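You operate a simulated robot arm through the tools that you are given. There is no shell and no other tool. Be economical: measure what you need, move in short steps, check, and stop when the job is done.

You run a simulated robot arm. Do the job below in one go: nothing can be reset, and whatever is moved stays where it is left.

Task
Clear the pump fault and get line A running at 10 L/min.
Fine: press stop to reset, open the return valve, press start, open valve A, then shut the return valve again; no second trip; leave the other valves, switch and levers alone.

The check looks at the end state, three seconds after you hand in, the way a careful person would. Anything else that was tipped, shoved, dropped, spilled or broken makes it a failure.

Robot
A 7-joint arm with a two-finger parallel gripper, fixed in place. Base frame: the origin is at the foot of the arm, x ahead of it, y to its left, z up. Lengths are in m, angles in degrees, forces in N, time in s.
With the tool pointing down near the work surface it reaches from about 0.34 to 0.78 m from the base axis. Its first joint turns from -166.0 to 166.0 degrees. Payload 3.91 kg.
The tool frame sits at the grasp point between the pads (the TCP): z along the fingers, y along the line on which they close. The tips reach 0.03 m beyond it. Largest opening 0.11 m; finger width 0.02, thickness 0.01; the body of the gripper, 0.048 by 0.112 m, starts 0.055 m behind the TCP.
Orientation is told as [roll, pitch, yaw] about the base's x, y, z axes, in that order, counted from this pose: with the fingers straight down and closing along the base's y, the tool's x points along the base's -x, its y along +y and its z along -z.

Tools
- The arm moves only by the tool step_arm. Its argument "series" is a list of rows, each a list of 7 numbers: the shift along the tool's x, y, z in m, then the turn, a rotation vector about the tool's x, y, z in rad, then the opening, from 0 (shut) to 1 (fully open). In form: [[tx, ty, tz, ax, ay, az, jaw], ...]. A call has 1 to 8 rows; each row is the pose to reach, as a shift and turn from the pose commanded when the call began, along the tool's axes at that moment. Each row takes 0.2 s and may step no farther than 0.05 m and 8.6 degrees from the row before; otherwise, or with a gripper value out of range, the whole call is refused. A pose out of reach is approached as far as the arm can. The call stops where the force on the tool passes 40 N (or 10 N more than at its start, if that is more) or the arm is blocked; 0.2 s more then pass. Each finger travels about 0.153 m/s and halts on what it meets, pressing with about 43 N; the grip force reading is that of the motor and also rises with nothing between the fingers. The clock runs only during rows and for 0.2 s after the last one: add rows that repeat a pose to give the fingers time. The reply holds the time, the measured pose of the TCP, the force on the tool along the base axes, the opening and the grip force, in the units named above and with some noise, with the torque about the TCP (base axes, N m) and any sound that the robot's microphone picked up.
- Cameras (640 x 400 px; columns grow to the right, rows downward): "scene" is fixed at [0.3989, -0.5002, 1.8613]; the picture's right is [1.00, -0.10, 0.00], its down [-0.05, -0.55, -0.84] and it looks along [0.08, 0.83, -0.55] (base axes); focal length 344 px, centre (320, 200). "wrist" rides on the gripper at [0.077, 0.007, -0.115] in the tool frame; the picture's right is [-0.09, 1.00, 0.00], its down [-0.80, -0.07, -0.59] and it looks along [-0.59, -0.05, 0.80] (tool axes); focal length 270 px, centre (320, 200). There is no depth. A picture from a camera that has moved, and an enlarged one, comes with that camera's place and axes in the base frame and with its lens.
- capture(camera): a new picture of that camera. No time passes.
- slide_trunk(by): slides the trunk up (or, below 0, down) by that many m; the arm rides with it, the base frame stays. It gives what a move gives, with no picture.
- inspect(camera, box): a new picture of the part [left, top, right, bottom] of that camera's present view, enlarged. No time passes.
- hand_in(): hands the job in; it is judged then, once.

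Go step by step. Nothing tells you positions but the pictures and the camera data: compare them with the known pose of the tool, close in by small moves and look again before you grip or let go. The budget is 120 turns and 84 pictures, counting those below and the enlarged ones. Unless the task says otherwise, let go and move clear before handing in, and close with one line.

The tools are called after "Emit:" as name(argument=value, ...) on one line, values as JSON. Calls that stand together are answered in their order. step_arm: Moves the arm, as the interface text tells. Its arguments: {"type":"object","properties":{"series":{"type":"array"}},"required":["series"]} The other tools are called the same way: slide_trunk (by) slides the trunk up or down; capture (camera) takes a picture; inspect (camera, box) takes an enlarged picture of a part of a camera's view; hand_in () hands the job in.

At the start:

```text
time: 0.0
ee_pos: [0.1913, 0.2788, 1.4943]
tool_rot: [0.3, 0.1, 0.1]
wrist_force: [-0.6, -0.9, -0.1]
ft_torque: [0.01, -0.01, -0.02]
gripper_width: 0.1101
grip_force: 0.0
trunk travel left (down, up): [-0.587, 0.023]
```

scene: 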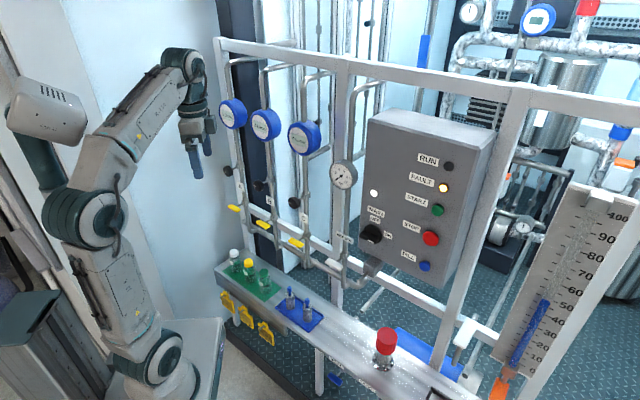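
wrist: 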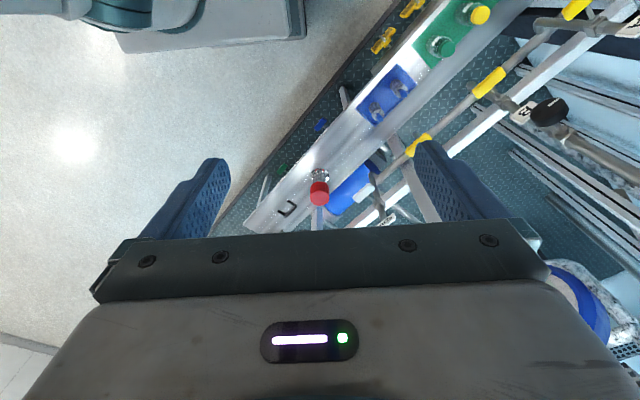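

I see a rack with a control panel, gauges, yellow-handled valves and a shelf with loose things. I'll look closer at the panel and the valves.

Emit:
inspect(camera="scene", box=[340, 100, 500, 300])

Emit:
inspect(camera="scene", box=[200, 80, 380, 290])

Emit:
inspect(camera="scene", box=[200, 240, 400, 400])

Emit:
inspect(camera="scene", box=[360, 180, 640, 400])

```text
2.00 times, centred on (420, 200) of scene
camera zoom: at [0.3989, -0.5002, 1.8613], right [1.0, -0.1, 0.0], down [-0.05, -0.55, -0.84], along [0.08, 0.83, -0.55], focal length 688 px, centre (120, 200)
```

zoom: 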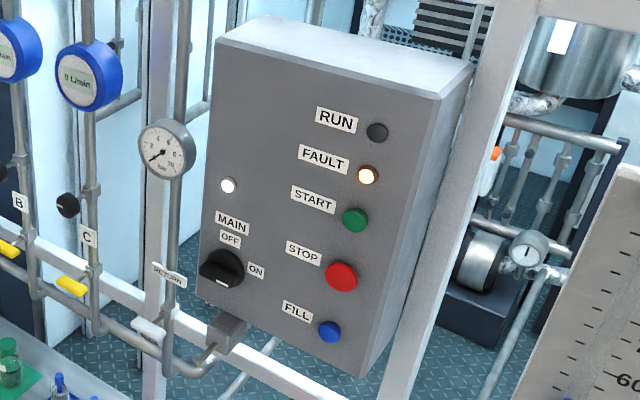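

```text
1.90 times, centred on (290, 185) of scene
camera zoom: at [0.3989, -0.5002, 1.8613], right [1.0, -0.1, 0.0], down [-0.05, -0.55, -0.84], along [0.08, 0.83, -0.55], focal length 655 px, centre (377, 229)
```

zoom: 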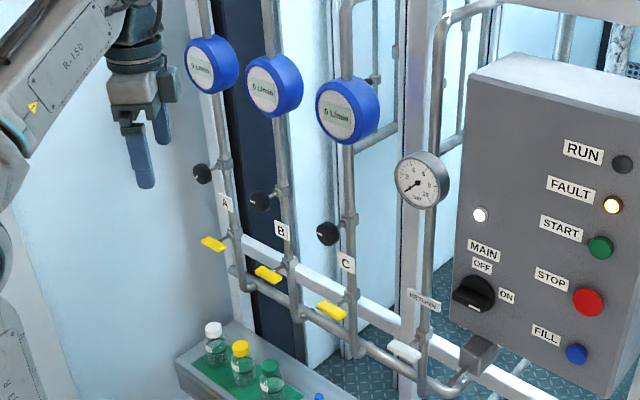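

```text
2.50 times, centred on (300, 320) of scene
camera zoom: at [0.3989, -0.5002, 1.8613], right [1.0, -0.1, 0.0], down [-0.05, -0.55, -0.84], along [0.08, 0.83, -0.55], focal length 860 px, centre (370, -100)
```

zoom: 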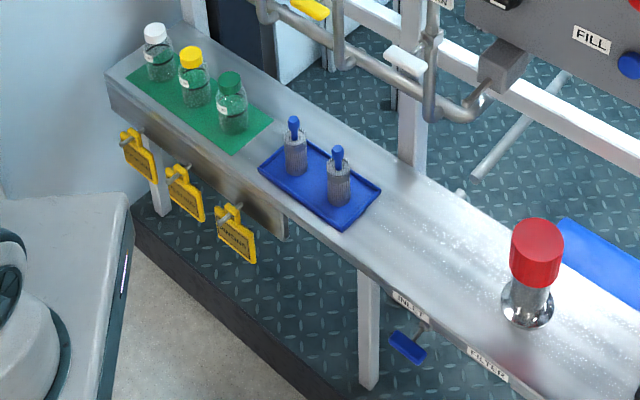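

```text
1.82 times, centred on (500, 290) of scene
camera zoom: at [0.3989, -0.5002, 1.8613], right [1.0, -0.1, 0.0], down [-0.05, -0.55, -0.84], along [0.08, 0.83, -0.55], focal length 625 px, centre (-7, 36)
```

zoom: 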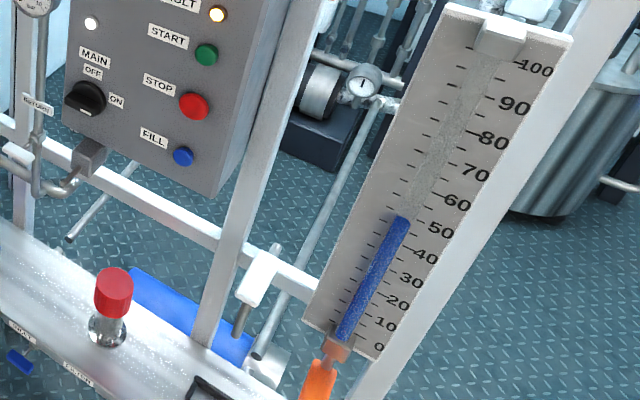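

Triangulating from both pictures: rack runs along e≈(0.78,-0.63), facing the base, its face about 0.64 m out along n≈(0.63,0.78). I'll lower the trunk, then turn the tool to face the rack.

Emit:
slide_trunk(by=-0.22)

Emit:
step_arm(series=[[0, 0, 0, 0, 0, -0.14, 0], [0, 0, 0, 0, 0, -0.28, 0], [0, 0, 0, 0, 0, -0.42, 0], [0, 0, 0, 0, 0, -0.56, 0], [0, 0, 0, 0, 0, -0.7, 0], [0, 0, 0, 0, 0, -0.84, 0], [0, 0, 0, 0, 0, -0.894, 0]])

```text
time: 2.3
ee_pos: [0.1905, 0.2774, 1.2755]
tool_rot: [0.1, 0.0, 0.2]
wrist_force: [0.0, -0.4, 0.5]
ft_torque: [-0.01, 0.01, 0.01]
gripper_width: 0.1098
grip_force: 0.1
trunk travel left (down, up): [-0.367, 0.243]
```

```text
time: 3.9
ee_pos: [0.1915, 0.2781, 1.2753]
tool_rot: [0.2, -0.1, 51.5]
wrist_force: [-0.5, 0.1, 0.0]
ft_torque: [0.01, -0.02, -0.01]
gripper_width: 0.0
grip_force: 37.9
trunk travel left (down, up): [-0.367, 0.243]
```

Yaw is right. Now I slide right along the rack while pitching the fingers up to horizontal.

Emit:
step_arm(series=[[0, -0.045, 0, 0, -0.14, 0, 0], [0, -0.09, 0, 0, -0.28, 0, 0], [0, -0.135, 0, 0, -0.42, 0, 0], [0, -0.18, 0, 0, -0.56, 0, 0], [0, -0.225, 0, 0, -0.7, 0, 0], [0, -0.27, 0, 0, -0.84, 0, 0], [0, -0.315, 0, 0, -0.98, 0, 0], [0, -0.36, 0, 0, -1.12, 0, 0]])

Emit:
capture(camera="wrist")

Emit:
capture(camera="scene")

```text
time: 5.7
ee_pos: [0.4754, 0.0528, 1.2742]
tool_rot: [0.2, -64.4, 50.9]
wrist_force: [0.1, -0.6, -1.1]
ft_torque: [-0.04, 0.01, -0.01]
gripper_width: 0.0
grip_force: 37.9
trunk travel left (down, up): [-0.367, 0.243]
```

```text
77 pictures are left
camera wrist: at [0.3842, -0.0521, 1.2536], right [-0.75, 0.65, 0.08], down [-0.06, -0.19, 0.98], along [0.66, 0.73, 0.19], focal length 270 px, centre (320, 200)
```

wrist: 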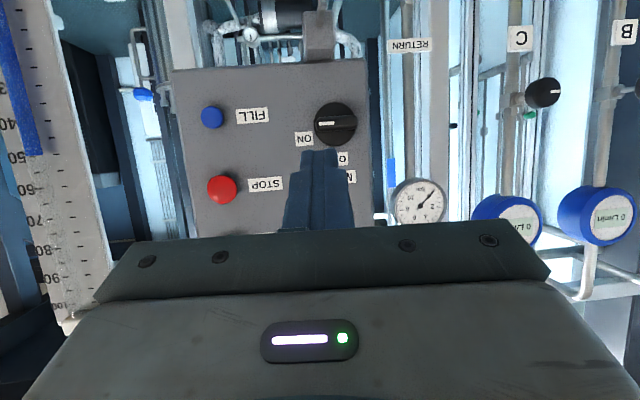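

```text
76 pictures are left
```

scene: 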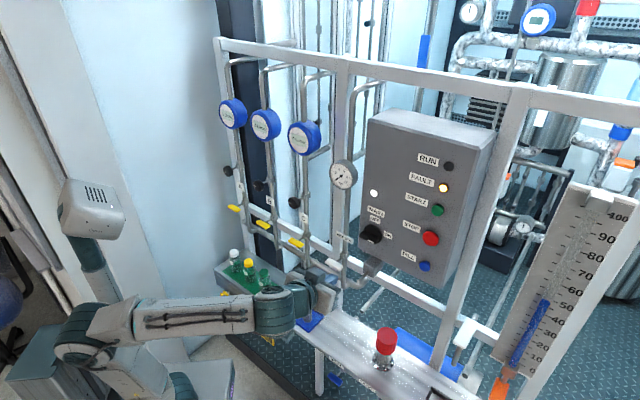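

The wrist view (upside down) agrees: STOP is near (0.742,0.140,1.301), START 0.09 above it. I finish the pitch and line up on STOP.

Emit:
step_arm(series=[[0, -0.04, 0, 0, -0.12, 0, 0], [0, -0.08, 0, 0, -0.24, 0, 0], [0, -0.12, 0, 0, -0.36, 0, 0], [0, -0.15, 0, 0, -0.447, 0, 0], [0, -0.15, 0, 0, -0.447, 0, 0]])

Emit:
capture(camera="wrist")

```text
time: 6.9
ee_pos: [0.5892, -0.0431, 1.2746]
tool_rot: [87.6, -89.9, -36.2]
wrist_force: [0.3, -0.1, -0.2]
ft_torque: [0.01, 0.04, 0.0]
gripper_width: 0.0
grip_force: 37.4
trunk travel left (down, up): [-0.367, 0.243]
```

```text
75 pictures are left
camera wrist: at [0.5126, -0.1288, 1.1967], right [-0.78, 0.62, 0.09], down [-0.32, -0.51, 0.8], along [0.54, 0.59, 0.59], focal length 270 px, centre (320, 200)
```

wrist: 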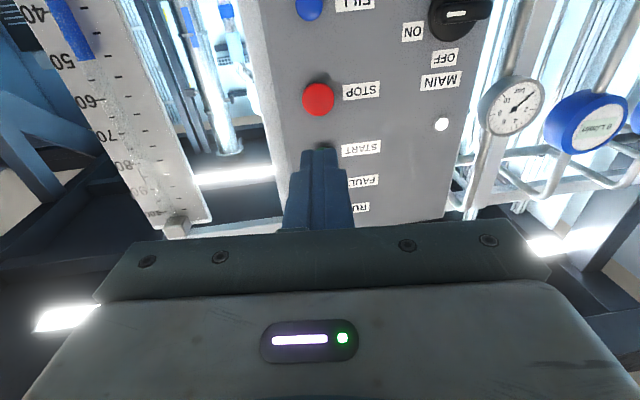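

Now fingers are horizontal, STOP confirmed at ~(0.740,0.141,1.298). I move up 24 mm and forward to about 2.5 cm short of the button, then check.

Emit:
step_arm(series=[[-0.024, -0.003, 0.03, 0, 0, 0, 0], [-0.024, -0.003, 0.07, 0, 0, 0, 0], [-0.024, -0.003, 0.11, 0, 0, 0, 0], [-0.024, -0.003, 0.15, 0, 0, 0, 0], [-0.024, -0.003, 0.18, 0, 0, 0, 0], [-0.024, -0.003, 0.18, 0, 0, 0, 0]])

Emit:
capture(camera="wrist")

Emit:
inspect(camera="scene", box=[340, 120, 500, 300])

```text
time: 8.3
ee_pos: [0.7043, 0.0988, 1.2986]
tool_rot: [50.4, -89.8, 0.9]
wrist_force: [-0.6, 0.5, -0.5]
ft_torque: [-0.05, 0.0, -0.02]
gripper_width: 0.0
grip_force: 37.4
trunk travel left (down, up): [-0.367, 0.243]
```

```text
74 pictures are left
camera wrist: at [0.628, 0.012, 1.2205], right [-0.78, 0.62, 0.09], down [-0.31, -0.51, 0.8], along [0.55, 0.59, 0.59], focal length 270 px, centre (320, 200)
```

wrist: 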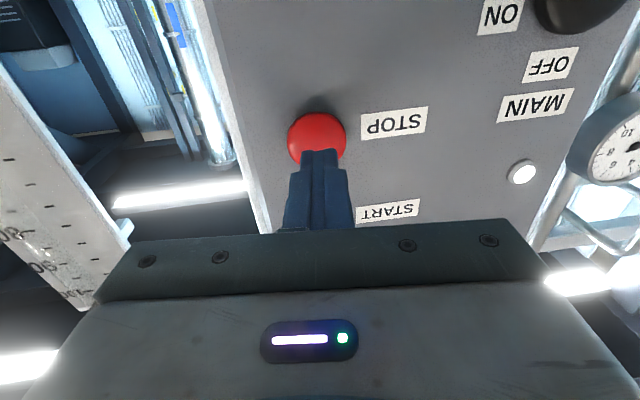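

```text
2.22 times, centred on (420, 210) of scene
camera zoom: at [0.3989, -0.5002, 1.8613], right [1.0, -0.1, 0.0], down [-0.05, -0.55, -0.84], along [0.08, 0.83, -0.55], focal length 764 px, centre (98, 178)
```

zoom: 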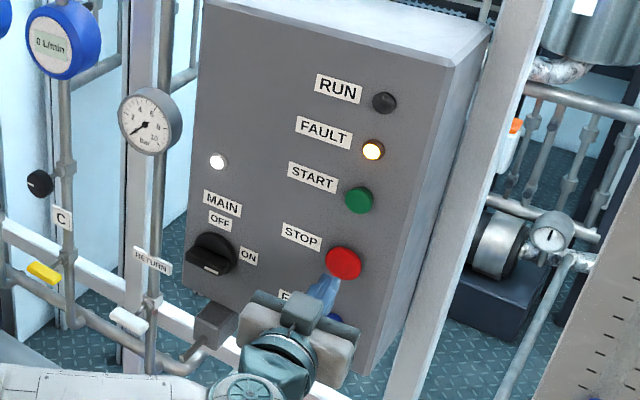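

The tip sits just in front of STOP. Pressing with small steps, force limited, then backing off.

Emit:
step_arm(series=[[0, 0, 0.01, 0, 0, 0, 0], [0, 0, 0.018, 0, 0, 0, 0], [0, 0, 0.024, 0, 0, 0, 0], [0, 0, 0.028, 0, 0, 0, 0], [0, 0, 0.032, 0, 0, 0, 0], [0, 0, 0.035, 0, 0, 0, 0]])

Emit:
inspect(camera="scene", box=[340, 120, 500, 300])

```text
time: 9.7
ee_pos: [0.7243, 0.1224, 1.2962]
tool_rot: [49.1, -89.9, 2.1]
wrist_force: [-3.6, -3.5, -2.6]
ft_torque: [-0.01, 0.06, -0.06]
gripper_width: 0.0
grip_force: 38.0
trunk travel left (down, up): [-0.367, 0.243]
heard: click
```

```text
2.22 times, centred on (420, 210) of scene
camera zoom: at [0.3989, -0.5002, 1.8613], right [1.0, -0.1, 0.0], down [-0.05, -0.55, -0.84], along [0.08, 0.83, -0.55], focal length 764 px, centre (98, 178)
```

zoom: 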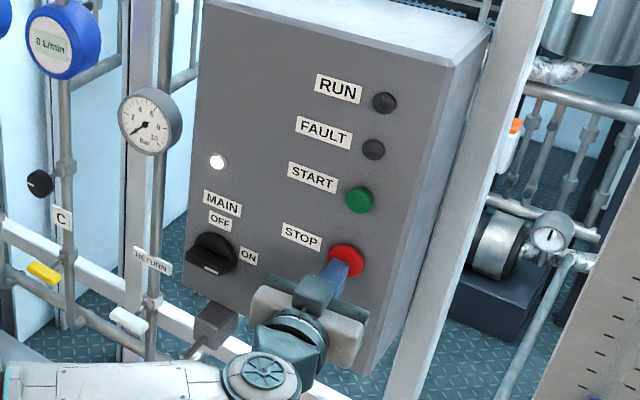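

Click heard and the FAULT lamp is out. Next: back away and move to view the RETURN valve, estimated near e≈0.18, z≈1.01.

Emit:
step_arm(series=[[0, 0, -0.05, 0, 0, 0, 0], [0, 0, -0.1, 0, 0, 0, 0], [0, 0, -0.14, 0, 0, 0, 0], [0, 0.03, -0.18, 0, 0, 0, 0], [0, 0.08, -0.18, 0, 0, 0, 0], [0, 0.13, -0.18, 0, 0, 0, 0], [0, 0.18, -0.18, 0, 0, 0, 0], [0, 0.23, -0.18, 0, 0, 0, 0]])

Emit:
slide_trunk(by=-0.2)

Emit:
step_arm(series=[[0.02, 0.03, 0, 0, 0, 0, 0], [0.06, 0.06, 0, 0, 0, 0, 0], [0.1, 0.08, 0, 0, 0, 0, 0], [0.13, 0.08, 0, 0, 0, 0, 0], [0.13, 0.08, 0, 0, 0, 0, 0]])

Emit:
capture(camera="wrist")

Emit:
capture(camera="scene")

```text
time: 11.5
ee_pos: [0.4316, 0.1266, 1.2988]
tool_rot: [57.7, -89.8, -6.4]
wrist_force: [-0.7, 0.3, 0.5]
ft_torque: [0.01, 0.01, 0.03]
gripper_width: 0.0002
grip_force: 37.3
trunk travel left (down, up): [-0.367, 0.243]
```

```text
time: 13.7
ee_pos: [0.4327, 0.1264, 1.0981]
tool_rot: [54.9, -89.8, -3.6]
wrist_force: [0.6, 0.1, 0.6]
ft_torque: [0.03, 0.01, 0.0]
gripper_width: 0.0001
grip_force: 38.0
trunk travel left (down, up): [-0.167, 0.443]
```

```text
time: 14.6
ee_pos: [0.4121, 0.1722, 0.952]
tool_rot: [52.4, -81.7, -1.9]
wrist_force: [1.2, -0.3, 0.7]
ft_torque: [0.02, 0.01, 0.02]
gripper_width: 0.0
grip_force: 37.9
trunk travel left (down, up): [-0.167, 0.443]
stopped in row 4: the arm was blocked; the commanded pose is now the measured one
```

```text
71 pictures are left
camera wrist: at [0.3232, 0.087, 0.886], right [-0.75, 0.63, 0.2], down [-0.2, -0.51, 0.84], along [0.63, 0.59, 0.51], focal length 270 px, centre (320, 200)
```

wrist: 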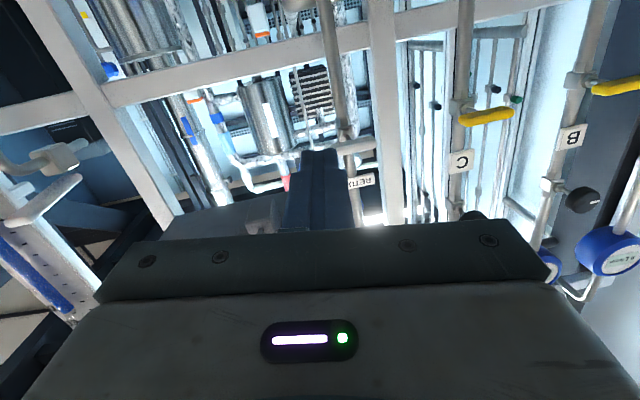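

```text
70 pictures are left
```

scene: 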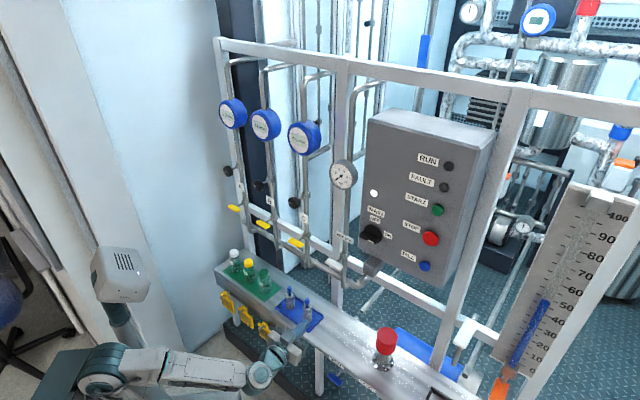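

The arm reached a limit (no contact force), so I'll shift height by trunk instead. First a close look at the lever.

Emit:
inspect(camera="wrist", box=[290, 80, 540, 230])

Emit:
inspect(camera="scene", box=[220, 180, 380, 290])

```text
2.56 times, centred on (415, 155) of wrist
camera zoom: at [0.3232, 0.087, 0.886], right [-0.75, 0.63, 0.2], down [-0.2, -0.51, 0.84], along [0.63, 0.59, 0.51], focal length 692 px, centre (77, 315)
```

zoom: 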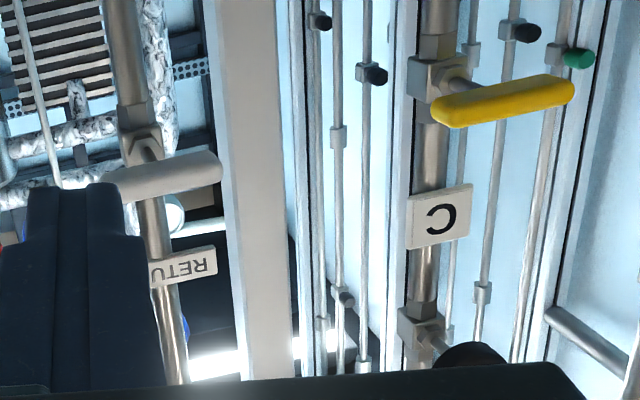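

```text
3.64 times, centred on (300, 235) of scene
camera zoom: at [0.3989, -0.5002, 1.8613], right [1.0, -0.1, 0.0], down [-0.05, -0.55, -0.84], along [0.08, 0.83, -0.55], focal length 1251 px, centre (393, 73)
```

zoom: 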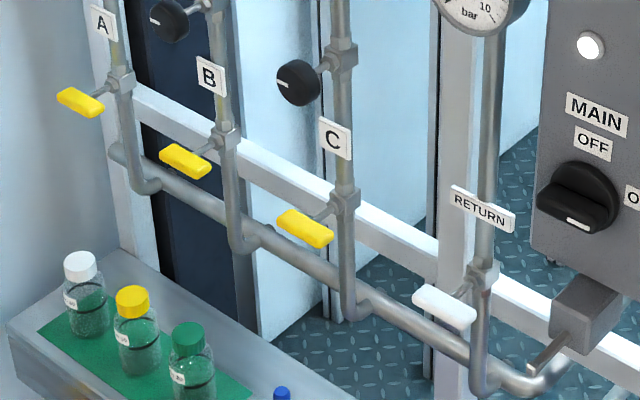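

The return lever is a 7 cm bar: free end near (e 0.156, z 1.02), pivot near e 0.215, front at depth ≈0.61. I raise the arm and square up the tool again, then lower the trunk instead.

Emit:
step_arm(series=[[-0.04, 0.005, -0.003, 0, 0, 0, 0], [-0.08, 0.009, -0.007, -0.004, -0.03, -0.04, 0], [-0.119, 0.014, -0.0105, -0.008, -0.06, -0.08, 0], [-0.119, 0.014, -0.0105, -0.012, -0.0905, -0.113, 0], [-0.119, 0.014, -0.0105, -0.012, -0.0905, -0.113, 0]])

Emit:
slide_trunk(by=-0.1)

Emit:
capture(camera="wrist")

```text
time: 16.0
ee_pos: [0.4317, 0.1696, 1.0483]
tool_rot: [51.5, -86.8, -1.1]
wrist_force: [-0.2, 0.2, 0.0]
ft_torque: [-0.01, 0.03, 0.02]
gripper_width: 0.0
grip_force: 37.7
trunk travel left (down, up): [-0.167, 0.443]
stopped in row 5: the arm was blocked; the commanded pose is now the measured one
```

```text
time: 17.3
ee_pos: [0.435, 0.17, 0.949]
tool_rot: [52.0, -86.6, -1.3]
wrist_force: [0.4, 0.0, -0.2]
ft_torque: [-0.04, -0.01, 0.0]
gripper_width: 0.0
grip_force: 37.5
trunk travel left (down, up): [-0.067, 0.543]
```

```text
67 pictures are left
camera wrist: at [0.3522, 0.084, 0.875], right [-0.76, 0.63, 0.13], down [-0.28, -0.51, 0.82], along [0.58, 0.59, 0.56], focal length 270 px, centre (320, 200)
```

wrist: 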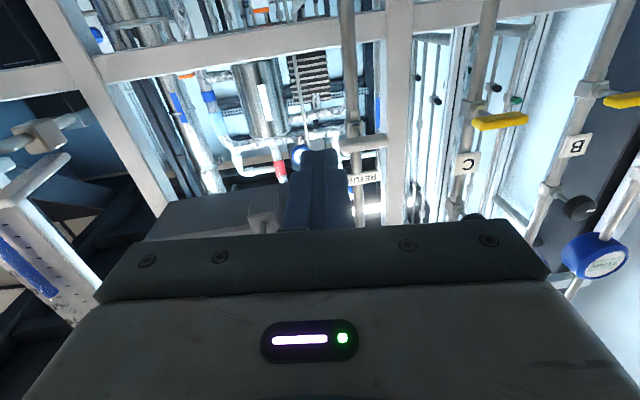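

Slight tilt remains; moving up and outward with a small correction to a point short of the lever, then checking.

Emit:
step_arm(series=[[-0.03, 0.02, 0.02, 0, 0, 0, 0], [-0.041, 0.05, 0.05, 0, 0, 0, 0], [-0.041, 0.063, 0.09, 0, -0.015, -0.02, 0], [-0.041, 0.063, 0.13, 0, -0.037, -0.047, 0], [-0.041, 0.063, 0.145, 0, -0.037, -0.047, 0], [-0.041, 0.063, 0.145, 0, -0.037, -0.047, 0]])

Emit:
capture(camera="wrist")

Emit:
inspect(camera="scene", box=[220, 200, 380, 310])

```text
time: 18.7
ee_pos: [0.4768, 0.3204, 0.9883]
tool_rot: [-128.8, -89.7, 179.5]
wrist_force: [-1.5, 0.2, 0.3]
ft_torque: [0.01, 0.0, 0.04]
gripper_width: 0.0003
grip_force: 37.8
trunk travel left (down, up): [-0.067, 0.543]
```

```text
66 pictures are left
camera wrist: at [0.3997, 0.2357, 0.911], right [-0.77, 0.63, 0.08], down [-0.33, -0.5, 0.8], along [0.55, 0.59, 0.6], focal length 270 px, centre (320, 200)
```

wrist: 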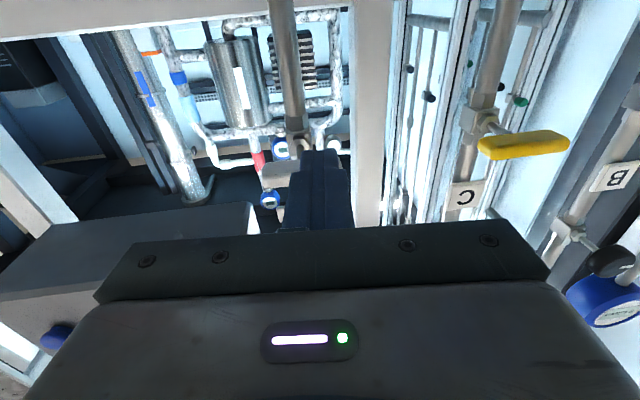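

```text
3.64 times, centred on (300, 255) of scene
camera zoom: at [0.3989, -0.5002, 1.8613], right [1.0, -0.1, 0.0], down [-0.05, -0.55, -0.84], along [0.08, 0.83, -0.55], focal length 1251 px, centre (393, 0)
```

zoom: 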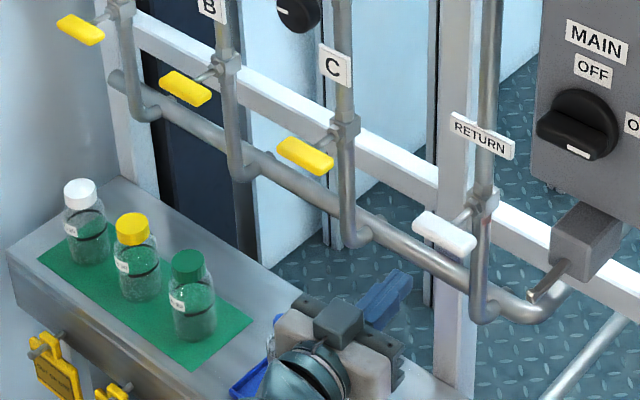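

Nicely square now. Zooming into the lever before engaging it.

Emit:
inspect(camera="wrist", box=[230, 110, 390, 240])

Emit:
inspect(camera="scene", box=[300, 230, 360, 290])

```text
3.08 times, centred on (310, 175) of wrist
camera zoom: at [0.3997, 0.2357, 0.911], right [-0.77, 0.63, 0.08], down [-0.33, -0.5, 0.8], along [0.55, 0.59, 0.6], focal length 832 px, centre (351, 277)
```

zoom: 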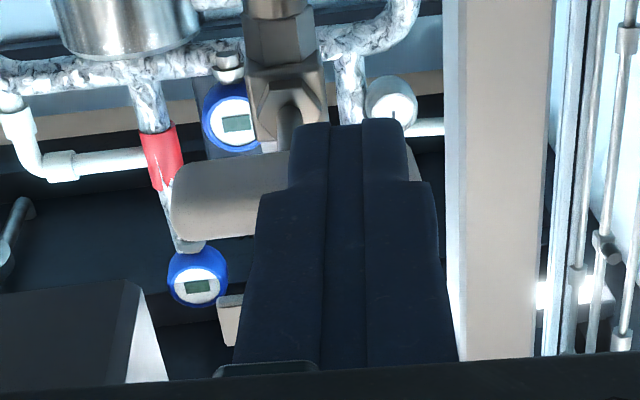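

```text
6.67 times, centred on (330, 260) of scene
camera zoom: at [0.3989, -0.5002, 1.8613], right [1.0, -0.1, 0.0], down [-0.05, -0.55, -0.84], along [0.08, 0.83, -0.55], focal length 2293 px, centre (253, -200)
```

zoom: 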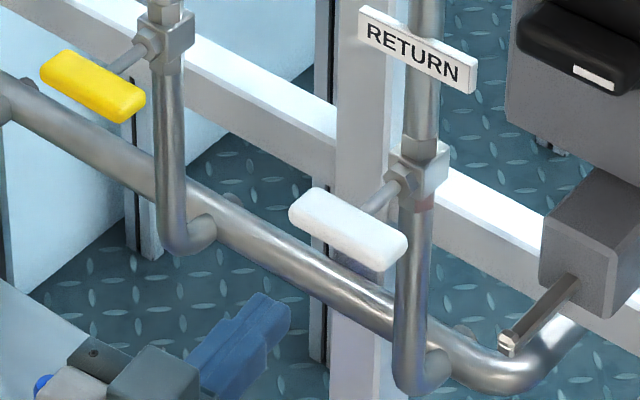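

The bar is centred on its stem: pivot about e 0.187, z 1.014, depth 0.613. I go in beneath its left half and push up gently.

Emit:
step_arm(series=[[0, 0.0075, 0.02, 0, 0, 0, 0], [0, 0.0075, 0.04, 0, 0, 0, 0], [0, 0.0075, 0.048, 0, 0, 0, 0], [0, 0.0075, 0.048, 0, 0, 0, 0]])

Emit:
step_arm(series=[[-0.004, 0, 0, 0, 0, 0, 0], [-0.008, 0, 0, 0, 0, 0, 0], [-0.013, 0.002, 0, 0, 0, 0, 0], [-0.018, 0.004, 0, 0, 0, 0, 0], [-0.0224, 0.006, 0, 0, 0, 0, 0]])

Emit:
inspect(camera="scene", box=[280, 210, 380, 290])

Emit:
inspect(camera="wrist", box=[230, 110, 390, 240])

```text
time: 19.7
ee_pos: [0.5018, 0.3621, 0.9894]
tool_rot: [-132.3, -89.6, -177.0]
wrist_force: [-0.7, -0.8, 0.1]
ft_torque: [0.0, -0.01, 0.02]
gripper_width: 0.0003
grip_force: 37.5
trunk travel left (down, up): [-0.067, 0.543]
```

```text
time: 21.1
ee_pos: [0.4996, 0.3679, 1.003]
tool_rot: [-9.1, -89.5, 59.5]
wrist_force: [0.0, -3.0, -9.6]
ft_torque: [-0.05, 0.08, -0.11]
gripper_width: 0.0
grip_force: 38.1
trunk travel left (down, up): [-0.067, 0.543]
stopped in row 5: the force on the tool passed its limit at 41 N (the readings are from after the stop); the commanded pose is now the measured one
```

```text
5.00 times, centred on (330, 250) of scene
camera zoom: at [0.3989, -0.5002, 1.8613], right [1.0, -0.1, 0.0], down [-0.05, -0.55, -0.84], along [0.08, 0.83, -0.55], focal length 1720 px, centre (270, -50)
```

zoom: 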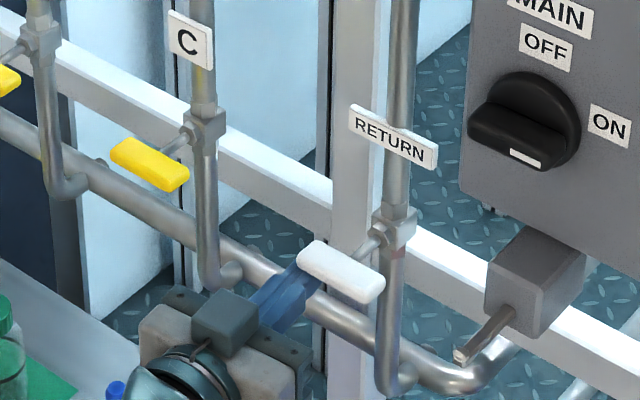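

```text
3.08 times, centred on (310, 175) of wrist
camera zoom: at [0.4211, 0.2804, 0.9275], right [-0.77, 0.64, 0.09], down [-0.32, -0.5, 0.81], along [0.56, 0.59, 0.58], focal length 832 px, centre (351, 277)
```

zoom: 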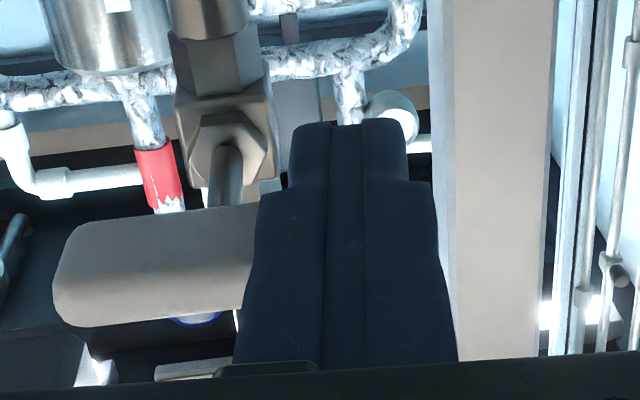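

Up on the left end hits a stop and the bar hasn't turned, so it opens the other way. I'll go under to the right half and push up there.

Emit:
step_arm(series=[[0.015, 0, 0, 0, 0, 0, 0], [0.018, -0.02, -0.003, 0, 0, 0, 0], [0.018, -0.054, -0.003, 0, 0, 0, 0], [0.01, -0.054, -0.003, 0, 0, 0, 0], [0.004, -0.054, -0.003, 0, 0, 0, 0], [-0.002, -0.056, -0.003, 0, 0, 0, 0], [-0.008, -0.058, -0.003, 0, 0, 0, 0]])

Emit:
inspect(camera="scene", box=[280, 210, 380, 290])

Emit:
inspect(camera="wrist", box=[230, 110, 440, 240])

```text
time: 22.7
ee_pos: [0.5404, 0.3299, 1.0131]
tool_rot: [-19.8, -89.6, 70.4]
wrist_force: [-0.1, 0.9, -2.1]
ft_torque: [-0.08, 0.0, 0.01]
gripper_width: 0.0001
grip_force: 38.3
trunk travel left (down, up): [-0.067, 0.543]
```

```text
5.00 times, centred on (330, 250) of scene
camera zoom: at [0.3989, -0.5002, 1.8613], right [1.0, -0.1, 0.0], down [-0.05, -0.55, -0.84], along [0.08, 0.83, -0.55], focal length 1720 px, centre (270, -50)
```

zoom: 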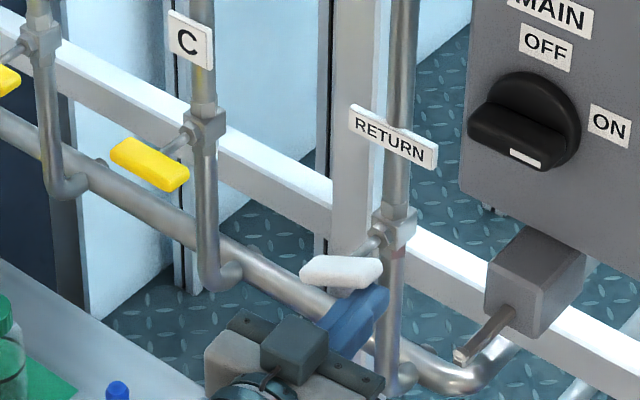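

```text
3.05 times, centred on (335, 175) of wrist
camera zoom: at [0.4629, 0.2436, 0.9367], right [-0.77, 0.63, 0.09], down [-0.32, -0.5, 0.8], along [0.55, 0.59, 0.59], focal length 824 px, centre (274, 276)
```

zoom: 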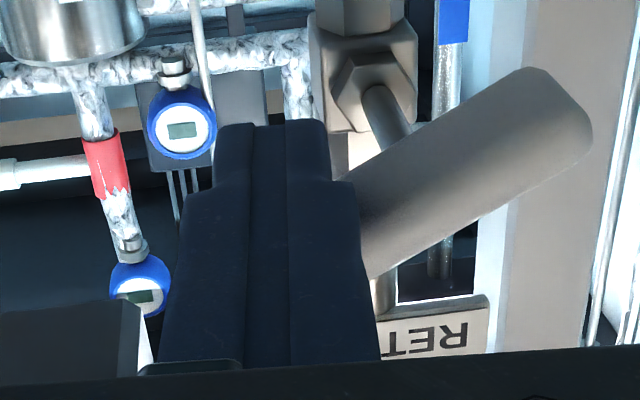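

It turns this way. I follow the arc up and then inwards to bring the bar vertical.

Emit:
step_arm(series=[[-0.006, 0, 0, 0, 0, 0, 0], [-0.012, 0.0, 0, 0, 0, 0, 0], [-0.018, 0.001, 0, 0, 0, 0, 0], [-0.024, 0.003, 0, 0, 0, 0, 0], [-0.028, 0.006, 0, 0, 0, 0, 0], [-0.03, 0.009, 0, 0, 0, 0, 0], [-0.031, 0.012, 0, 0, 0, 0, 0]])

Emit:
inspect(camera="scene", box=[280, 210, 380, 290])

Emit:
inspect(camera="wrist", box=[230, 110, 440, 240])

```text
time: 24.3
ee_pos: [0.5327, 0.3352, 1.0444]
tool_rot: [-25.0, -89.5, 75.4]
wrist_force: [0.9, -1.0, -1.8]
ft_torque: [-0.04, 0.05, -0.02]
gripper_width: 0.0
grip_force: 38.0
trunk travel left (down, up): [-0.067, 0.543]
```

```text
5.00 times, centred on (330, 250) of scene
camera zoom: at [0.3989, -0.5002, 1.8613], right [1.0, -0.1, 0.0], down [-0.05, -0.55, -0.84], along [0.08, 0.83, -0.55], focal length 1720 px, centre (270, -50)
```

zoom: 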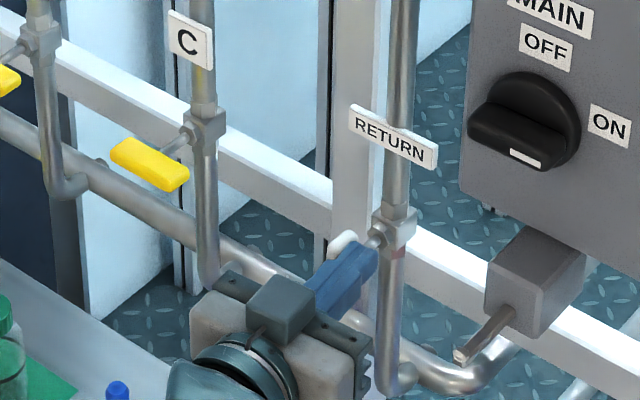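

```text
3.05 times, centred on (335, 175) of wrist
camera zoom: at [0.4546, 0.2493, 0.9673], right [-0.77, 0.64, 0.09], down [-0.32, -0.5, 0.8], along [0.55, 0.59, 0.59], focal length 824 px, centre (274, 276)
```

zoom: 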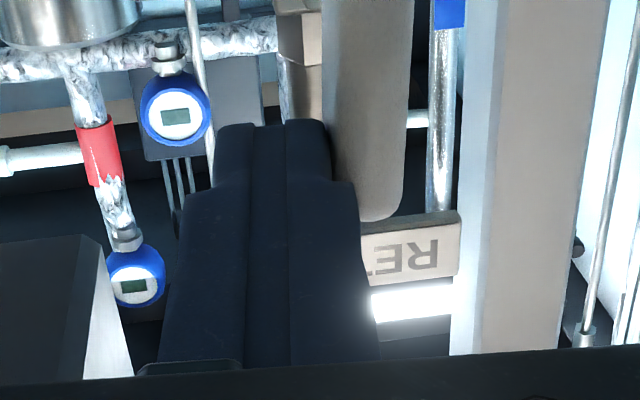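

The bar is nearly vertical; a small further push to its stop, then I back straight out.

Emit:
step_arm(series=[[0, 0.003, 0, 0, 0, 0, 0], [0, 0.006, 0, 0, 0, 0, 0], [0, 0.009, 0, 0, 0, 0, 0]])

Emit:
step_arm(series=[[0, -0.006, 0, 0, 0, 0, 0], [0, -0.006, -0.04, 0, 0, 0, 0], [0, -0.006, -0.09, 0, 0, 0, 0], [0, -0.006, -0.09, 0, 0, 0, 0]])

Emit:
inspect(camera="scene", box=[280, 210, 380, 290])

Emit:
inspect(camera="wrist", box=[230, 80, 440, 210])

```text
time: 25.1
ee_pos: [0.5306, 0.3347, 1.043]
tool_rot: [-2.0, -89.7, 51.8]
wrist_force: [23.6, -7.5, 9.0]
ft_torque: [0.23, -0.16, -0.78]
gripper_width: 0.0001
grip_force: 37.3
trunk travel left (down, up): [-0.067, 0.543]
```

```text
time: 26.1
ee_pos: [0.4732, 0.2653, 1.0464]
tool_rot: [-21.7, -89.6, 72.2]
wrist_force: [0.5, -0.2, -0.6]
ft_torque: [0.02, 0.0, -0.04]
gripper_width: 0.0
grip_force: 37.6
trunk travel left (down, up): [-0.067, 0.543]
```

```text
5.00 times, centred on (330, 250) of scene
camera zoom: at [0.3989, -0.5002, 1.8613], right [1.0, -0.1, 0.0], down [-0.05, -0.55, -0.84], along [0.08, 0.83, -0.55], focal length 1720 px, centre (270, -50)
```

zoom: 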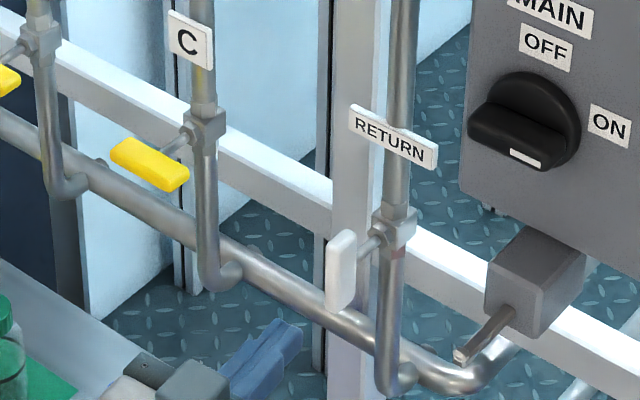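

```text
3.05 times, centred on (335, 145) of wrist
camera zoom: at [0.395, 0.1793, 0.9706], right [-0.77, 0.63, 0.09], down [-0.32, -0.5, 0.8], along [0.55, 0.59, 0.59], focal length 824 px, centre (274, 368)
```

zoom: 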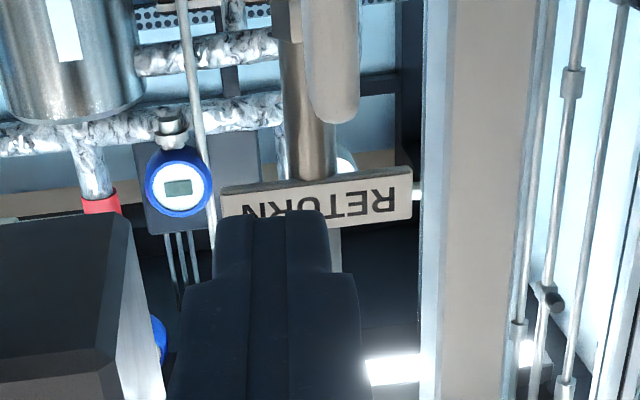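

RETURN is open (lever in line with the pipe). Now to START: retract, raise the trunk and shift right.

Emit:
step_arm(series=[[0, 0, -0.04, 0, 0, 0, 0], [0, 0, -0.08, 0, 0, 0, 0]])

Emit:
slide_trunk(by=0.32)

Emit:
step_arm(series=[[-0.02, -0.045, 0, 0, 0, 0, 0], [-0.02, -0.09, 0, 0, 0, 0, 0], [-0.02, -0.135, 0, 0, 0, 0, 0], [-0.02, -0.18, 0, 0, 0, 0, 0], [-0.02, -0.225, 0, 0, 0, 0, 0], [-0.02, -0.27, 0, 0, 0, 0, 0], [-0.02, -0.286, 0, 0, 0, 0, 0], [-0.02, -0.286, 0, 0, 0, 0, 0]])

Emit:
capture(camera="wrist")

```text
time: 26.7
ee_pos: [0.4326, 0.2023, 1.0366]
tool_rot: [28.7, -88.5, 21.5]
wrist_force: [0.1, 0.4, -0.6]
ft_torque: [0.02, -0.01, 0.01]
gripper_width: 0.0
grip_force: 38.0
trunk travel left (down, up): [-0.067, 0.543]
```

```text
time: 29.9
ee_pos: [0.4212, 0.2042, 1.3656]
tool_rot: [-24.0, -89.7, 74.6]
wrist_force: [0.4, -0.3, -1.1]
ft_torque: [-0.01, -0.01, 0.04]
gripper_width: 0.0
grip_force: 37.7
trunk travel left (down, up): [-0.387, 0.223]
```

```text
time: 31.7
ee_pos: [0.6438, 0.0222, 1.3853]
tool_rot: [-24.2, -89.6, 74.6]
wrist_force: [-0.7, 0.4, -0.7]
ft_torque: [-0.01, -0.01, 0.01]
gripper_width: 0.0001
grip_force: 37.4
trunk travel left (down, up): [-0.387, 0.223]
```

```text
54 pictures are left
camera wrist: at [0.5644, -0.064, 1.3099], right [-0.77, 0.63, 0.09], down [-0.32, -0.5, 0.8], along [0.55, 0.59, 0.59], focal length 270 px, centre (320, 200)
```

wrist: 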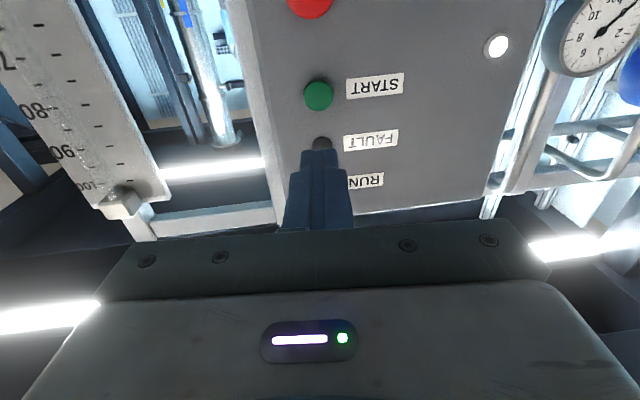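

START is straight ahead at (e 0.49, z 1.384). I approach and press until a click or resistance.

Emit:
step_arm(series=[[0.001, -0.003, 0.045, 0, 0, 0, 0], [0.001, -0.003, 0.09, 0, 0, 0, 0], [0.001, -0.003, 0.11, 0, 0, 0, 0], [0.001, -0.003, 0.12, 0, 0, 0, 0], [0.001, -0.003, 0.126, 0, 0, 0, 0], [0.001, -0.003, 0.131, 0, 0, 0, 0], [0.001, -0.003, 0.135, 0, 0, 0, 0]])

Emit:
inspect(camera="scene", box=[340, 120, 500, 300])

```text
time: 33.3
ee_pos: [0.7294, 0.1226, 1.3845]
tool_rot: [-23.8, -89.6, 74.1]
wrist_force: [-1.5, -1.6, -1.8]
ft_torque: [-0.01, 0.03, 0.01]
gripper_width: 0.0002
grip_force: 37.6
trunk travel left (down, up): [-0.387, 0.223]
heard: click
```

```text
2.22 times, centred on (420, 210) of scene
camera zoom: at [0.3989, -0.5002, 1.8613], right [1.0, -0.1, 0.0], down [-0.05, -0.55, -0.84], along [0.08, 0.83, -0.55], focal length 764 px, centre (98, 178)
```

zoom: 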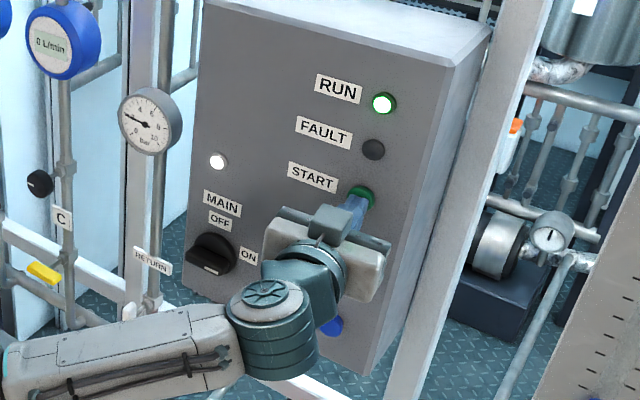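

RUN is lit and there's some pressure. Now over to valve A: retract, traverse left well clear of the gauges, then lower.

Emit:
step_arm(series=[[0, 0, -0.05, 0, 0, 0, 0], [0, 0, -0.1, 0, 0, 0, 0], [0, 0.04, -0.13, 0, 0, 0, 0], [0, 0.085, -0.15, 0, 0, 0, 0], [0, 0.13, -0.15, 0, 0, 0, 0], [0, 0.175, -0.15, 0, 0, 0, 0], [0, 0.22, -0.15, 0, 0, 0, 0], [0, 0.265, -0.15, 0, 0, 0, 0]])

Emit:
step_arm(series=[[0, 0.045, 0, 0, 0, 0, 0], [0, 0.09, 0, 0, 0, 0, 0], [0, 0.135, 0, 0, 0, 0, 0], [0, 0.18, 0, 0, 0, 0, 0], [0, 0.225, 0, 0, 0, 0, 0], [0, 0.27, 0, 0, 0, 0, 0], [0, 0.315, 0, 0, 0, 0, 0], [0, 0.36, 0, 0, 0, 0, 0]])

Emit:
capture(camera="scene")

Emit:
capture(camera="wrist")

```text
time: 35.1
ee_pos: [0.4302, 0.1788, 1.3861]
tool_rot: [-24.5, -89.8, 74.9]
wrist_force: [0.3, -0.3, 0.6]
ft_torque: [0.0, -0.03, -0.01]
gripper_width: 0.0001
grip_force: 37.3
trunk travel left (down, up): [-0.387, 0.223]
```

```text
time: 36.3
ee_pos: [0.3323, 0.3239, 1.3329]
tool_rot: [35.7, -80.5, 14.3]
wrist_force: [-0.6, -0.3, 0.5]
ft_torque: [-0.01, 0.0, 0.05]
gripper_width: 0.0002
grip_force: 37.6
trunk travel left (down, up): [-0.387, 0.223]
stopped in row 5: the arm was blocked; the commanded pose is now the measured one
```

```text
52 pictures are left
```

scene: 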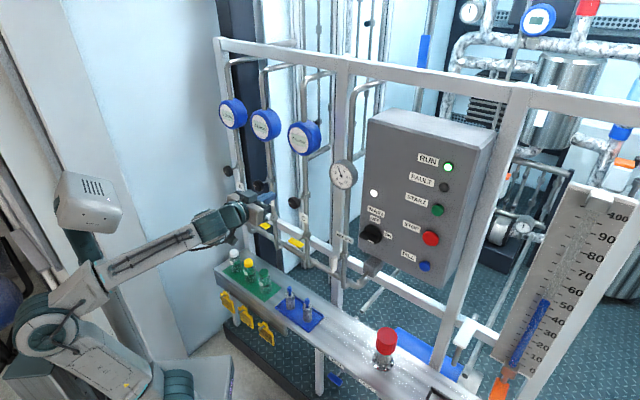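

```text
51 pictures are left
camera wrist: at [0.2429, 0.2376, 1.2728], right [-0.74, 0.65, 0.18], down [-0.2, -0.47, 0.86], along [0.64, 0.6, 0.47], focal length 270 px, centre (320, 200)
```

wrist: 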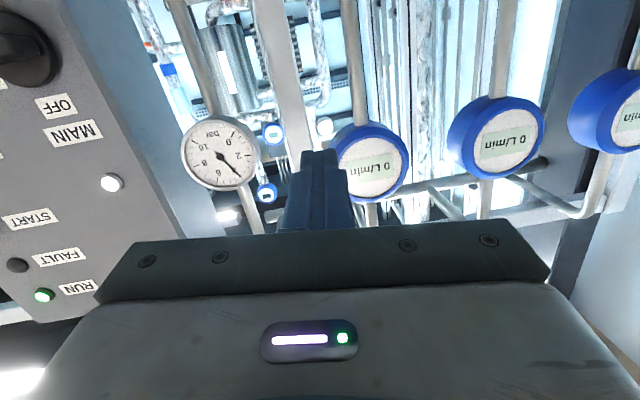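

The wrist is at a joint limit with level fingers this close in. I'll tilt the fingers 25° downward, which eases the joint, then continue left.

Emit:
step_arm(series=[[0, 0, -0.01, -0.003, 0.1, -0.033, 0], [0, 0, -0.02, -0.006, 0.2, -0.066, 0], [0, 0, -0.02, -0.008, 0.302, -0.098, 0], [0, 0, -0.02, -0.008, 0.302, -0.098, 0]])

Emit:
step_arm(series=[[0, 0.045, 0, 0, 0, 0, 0], [0, 0.09, 0, 0, 0, 0, 0], [0, 0.135, 0, 0, 0, 0, 0], [0, 0.18, 0, 0, 0, 0, 0], [0, 0.225, 0, 0, 0, 0, 0], [0, 0.27, 0, 0, 0, 0, 0], [0, 0.31, 0, 0, 0, 0, 0], [0, 0.31, 0, 0, 0, 0, 0]])

Emit:
capture(camera="wrist")

```text
time: 37.3
ee_pos: [0.3183, 0.3085, 1.3376]
tool_rot: [0.0, -65.3, 51.5]
wrist_force: [0.2, 0.1, -0.2]
ft_torque: [0.0, -0.01, 0.01]
gripper_width: 0.0002
grip_force: 38.3
trunk travel left (down, up): [-0.387, 0.223]
```

```text
time: 38.0
ee_pos: [0.3273, 0.3049, 1.338]
tool_rot: [15.9, -63.2, 26.3]
wrist_force: [0.9, -0.5, -0.7]
ft_torque: [0.01, -0.01, -0.01]
gripper_width: 0.0
grip_force: 37.9
trunk travel left (down, up): [-0.387, 0.223]
stopped in row 3: the arm was blocked; the commanded pose is now the measured one
```

```text
50 pictures are left
camera wrist: at [0.218, 0.2219, 1.3199], right [-0.61, 0.77, 0.2], down [-0.02, -0.27, 0.96], along [0.8, 0.58, 0.17], focal length 270 px, centre (320, 200)
```

wrist: 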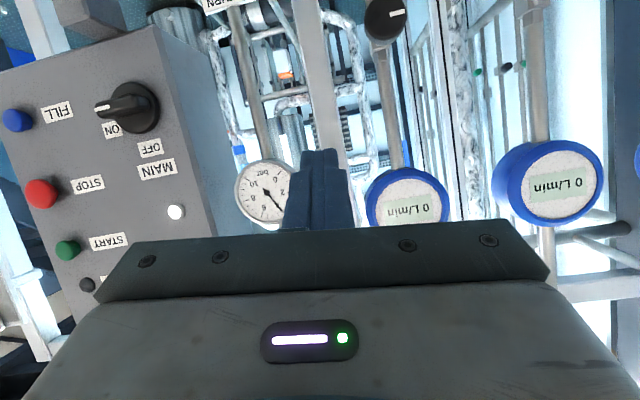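

The block is a twist limit, not contact. I'll go back to fingers-down (a known-good posture), move left like that, and re-pitch only partway there.

Emit:
step_arm(series=[[0.004, -0.002, -0.009, 0, 0.14, -0.03, 0], [0.008, -0.004, -0.018, 0, 0.28, -0.06, 0], [0.012, -0.006, -0.027, 0.001, 0.42, -0.09, 0], [0.016, -0.008, -0.036, 0.001, 0.561, -0.12, 0], [0.02, -0.009, -0.045, 0.001, 0.7, -0.15, 0], [0.024, -0.011, -0.054, 0.002, 0.841, -0.18, 0], [0.028, -0.013, -0.063, 0.002, 0.98, -0.21, 0], [0.032, -0.015, -0.0715, 0.002, 1.122, -0.24, 0]])

Emit:
capture(camera="scene")

```text
time: 39.8
ee_pos: [0.2716, 0.2424, 1.3034]
tool_rot: [-0.3, -0.5, 51.7]
wrist_force: [0.7, -0.4, 0.5]
ft_torque: [0.0, 0.01, -0.02]
gripper_width: 0.0002
grip_force: 37.8
out of reach, approached as far as the arm can: row 8
trunk travel left (down, up): [-0.387, 0.223]
```

```text
49 pictures are left
```

scene: 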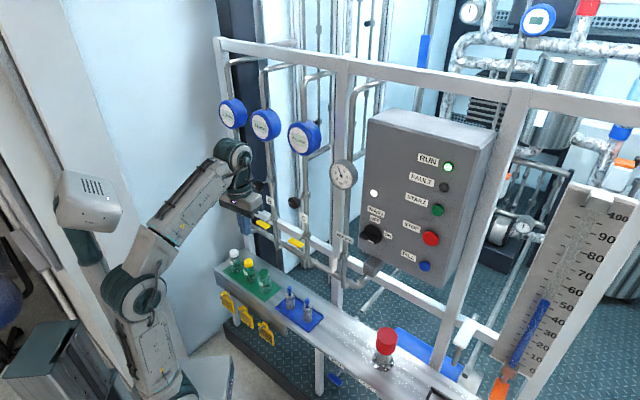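

Recovered to fingers-down, near the upper reach here. Now I move left ~0.34 m and down 0.15 m, staying well in front of the rack.

Emit:
step_arm(series=[[0, 0.02, 0.035, 0, 0, 0, 0], [0, 0.055, 0.065, 0, 0, 0, 0], [0, 0.095, 0.09, 0, 0, 0, 0], [0, 0.135, 0.11, 0, 0, 0, 0], [0, 0.18, 0.12, 0, 0, 0, 0], [0, 0.225, 0.13, 0, 0, 0, 0], [0, 0.27, 0.14, 0, 0, 0, 0], [0, 0.315, 0.15, 0, 0, 0, 0]])

Emit:
step_arm(series=[[0, 0.025, 0.0, 0, -0.14, 0, 0], [0, 0.025, 0.0, 0, -0.28, 0, 0], [0, 0.025, 0.0, 0, -0.42, 0, 0], [0, 0.025, 0.0, 0, -0.56, 0, 0], [0, 0.025, 0.0, 0, -0.7, 0, 0], [0, 0.025, 0.0, 0, -0.785, 0, 0]])

Emit:
capture(camera="wrist")

Emit:
capture(camera="scene")

```text
time: 41.6
ee_pos: [0.0254, 0.4393, 1.1515]
tool_rot: [-0.3, -0.4, 51.7]
wrist_force: [-0.5, 0.3, 1.9]
ft_torque: [0.03, 0.03, 0.03]
gripper_width: 0.0001
grip_force: 37.8
trunk travel left (down, up): [-0.387, 0.223]
```

```text
time: 43.0
ee_pos: [0.0142, 0.4558, 1.1507]
tool_rot: [-0.1, -45.0, 50.8]
wrist_force: [-0.5, -0.1, 0.4]
ft_torque: [-0.01, 0.02, -0.02]
gripper_width: 0.0
grip_force: 37.4
trunk travel left (down, up): [-0.387, 0.223]
```

```text
48 pictures are left
camera wrist: at [-0.0754, 0.3542, 1.1774], right [-0.73, 0.68, 0.06], down [0.15, 0.07, 0.99], along [0.67, 0.73, -0.15], focal length 270 px, centre (320, 200)
```

wrist: 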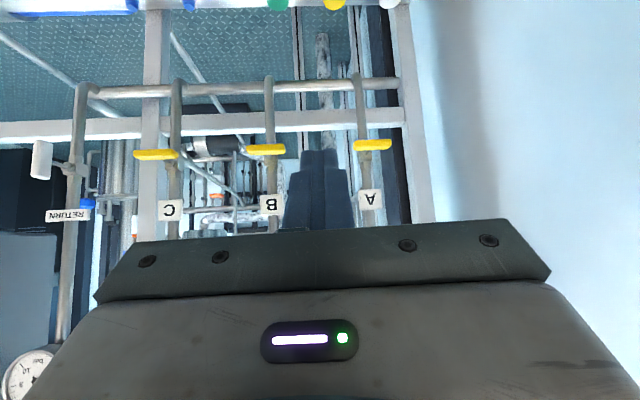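

```text
47 pictures are left
```

scene: 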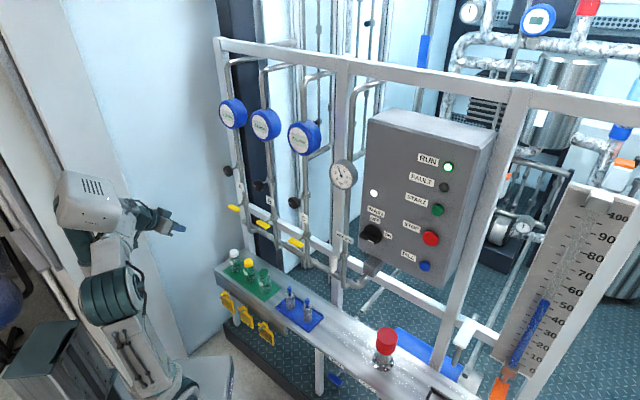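

With this view: rack truly runs at 45° (n'=(0.707,0.707)); valve A's bar centre is (0.150,0.736,1.024). I approach below its right half while levelling the fingers to about 10°.

Emit:
step_arm(series=[[-0.0044, 0.0071, 0.0336, 0.0114, -0.0763, 0.0059, 0], [-0.0088, 0.0142, 0.0672, 0.0228, -0.1525, 0.0119, 0], [-0.0132, 0.0213, 0.1008, 0.0341, -0.2288, 0.0178, 0], [-0.0177, 0.0284, 0.1344, 0.0455, -0.305, 0.0238, 0], [-0.0221, 0.0354, 0.1679, 0.0569, -0.3813, 0.0297, 0], [-0.0265, 0.0425, 0.2015, 0.0683, -0.4575, 0.0356, 0], [-0.0309, 0.0496, 0.2351, 0.0796, -0.5338, 0.0416, 0], [-0.0353, 0.0567, 0.2687, 0.091, -0.61, 0.0475, 0]])

Emit:
capture(camera="wrist")

Emit:
inspect(camera="scene", box=[190, 150, 310, 250])

```text
time: 44.8
ee_pos: [0.0976, 0.6573, 0.9855]
tool_rot: [-1.8, -80.5, 47.8]
wrist_force: [-0.6, -0.8, -0.1]
ft_torque: [0.02, -0.01, -0.02]
gripper_width: 0.0
grip_force: 37.9
trunk travel left (down, up): [-0.387, 0.223]
```

```text
46 pictures are left
camera wrist: at [0.0047, 0.5704, 0.9283], right [-0.71, 0.7, 0.08], down [-0.27, -0.37, 0.89], along [0.66, 0.61, 0.45], focal length 270 px, centre (320, 200)
```

wrist: 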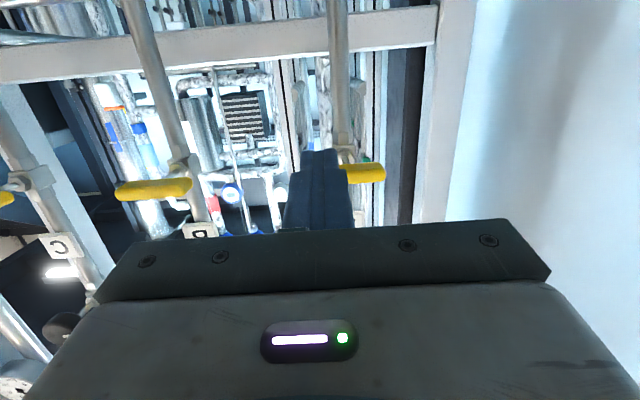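

```text
4.00 times, centred on (250, 200) of scene
camera zoom: at [0.3989, -0.5002, 1.8613], right [1.0, -0.1, 0.0], down [-0.05, -0.55, -0.84], along [0.08, 0.83, -0.55], focal length 1376 px, centre (600, 200)
```

zoom: 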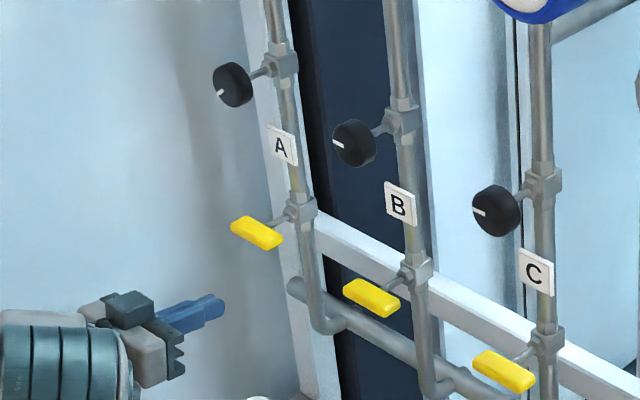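

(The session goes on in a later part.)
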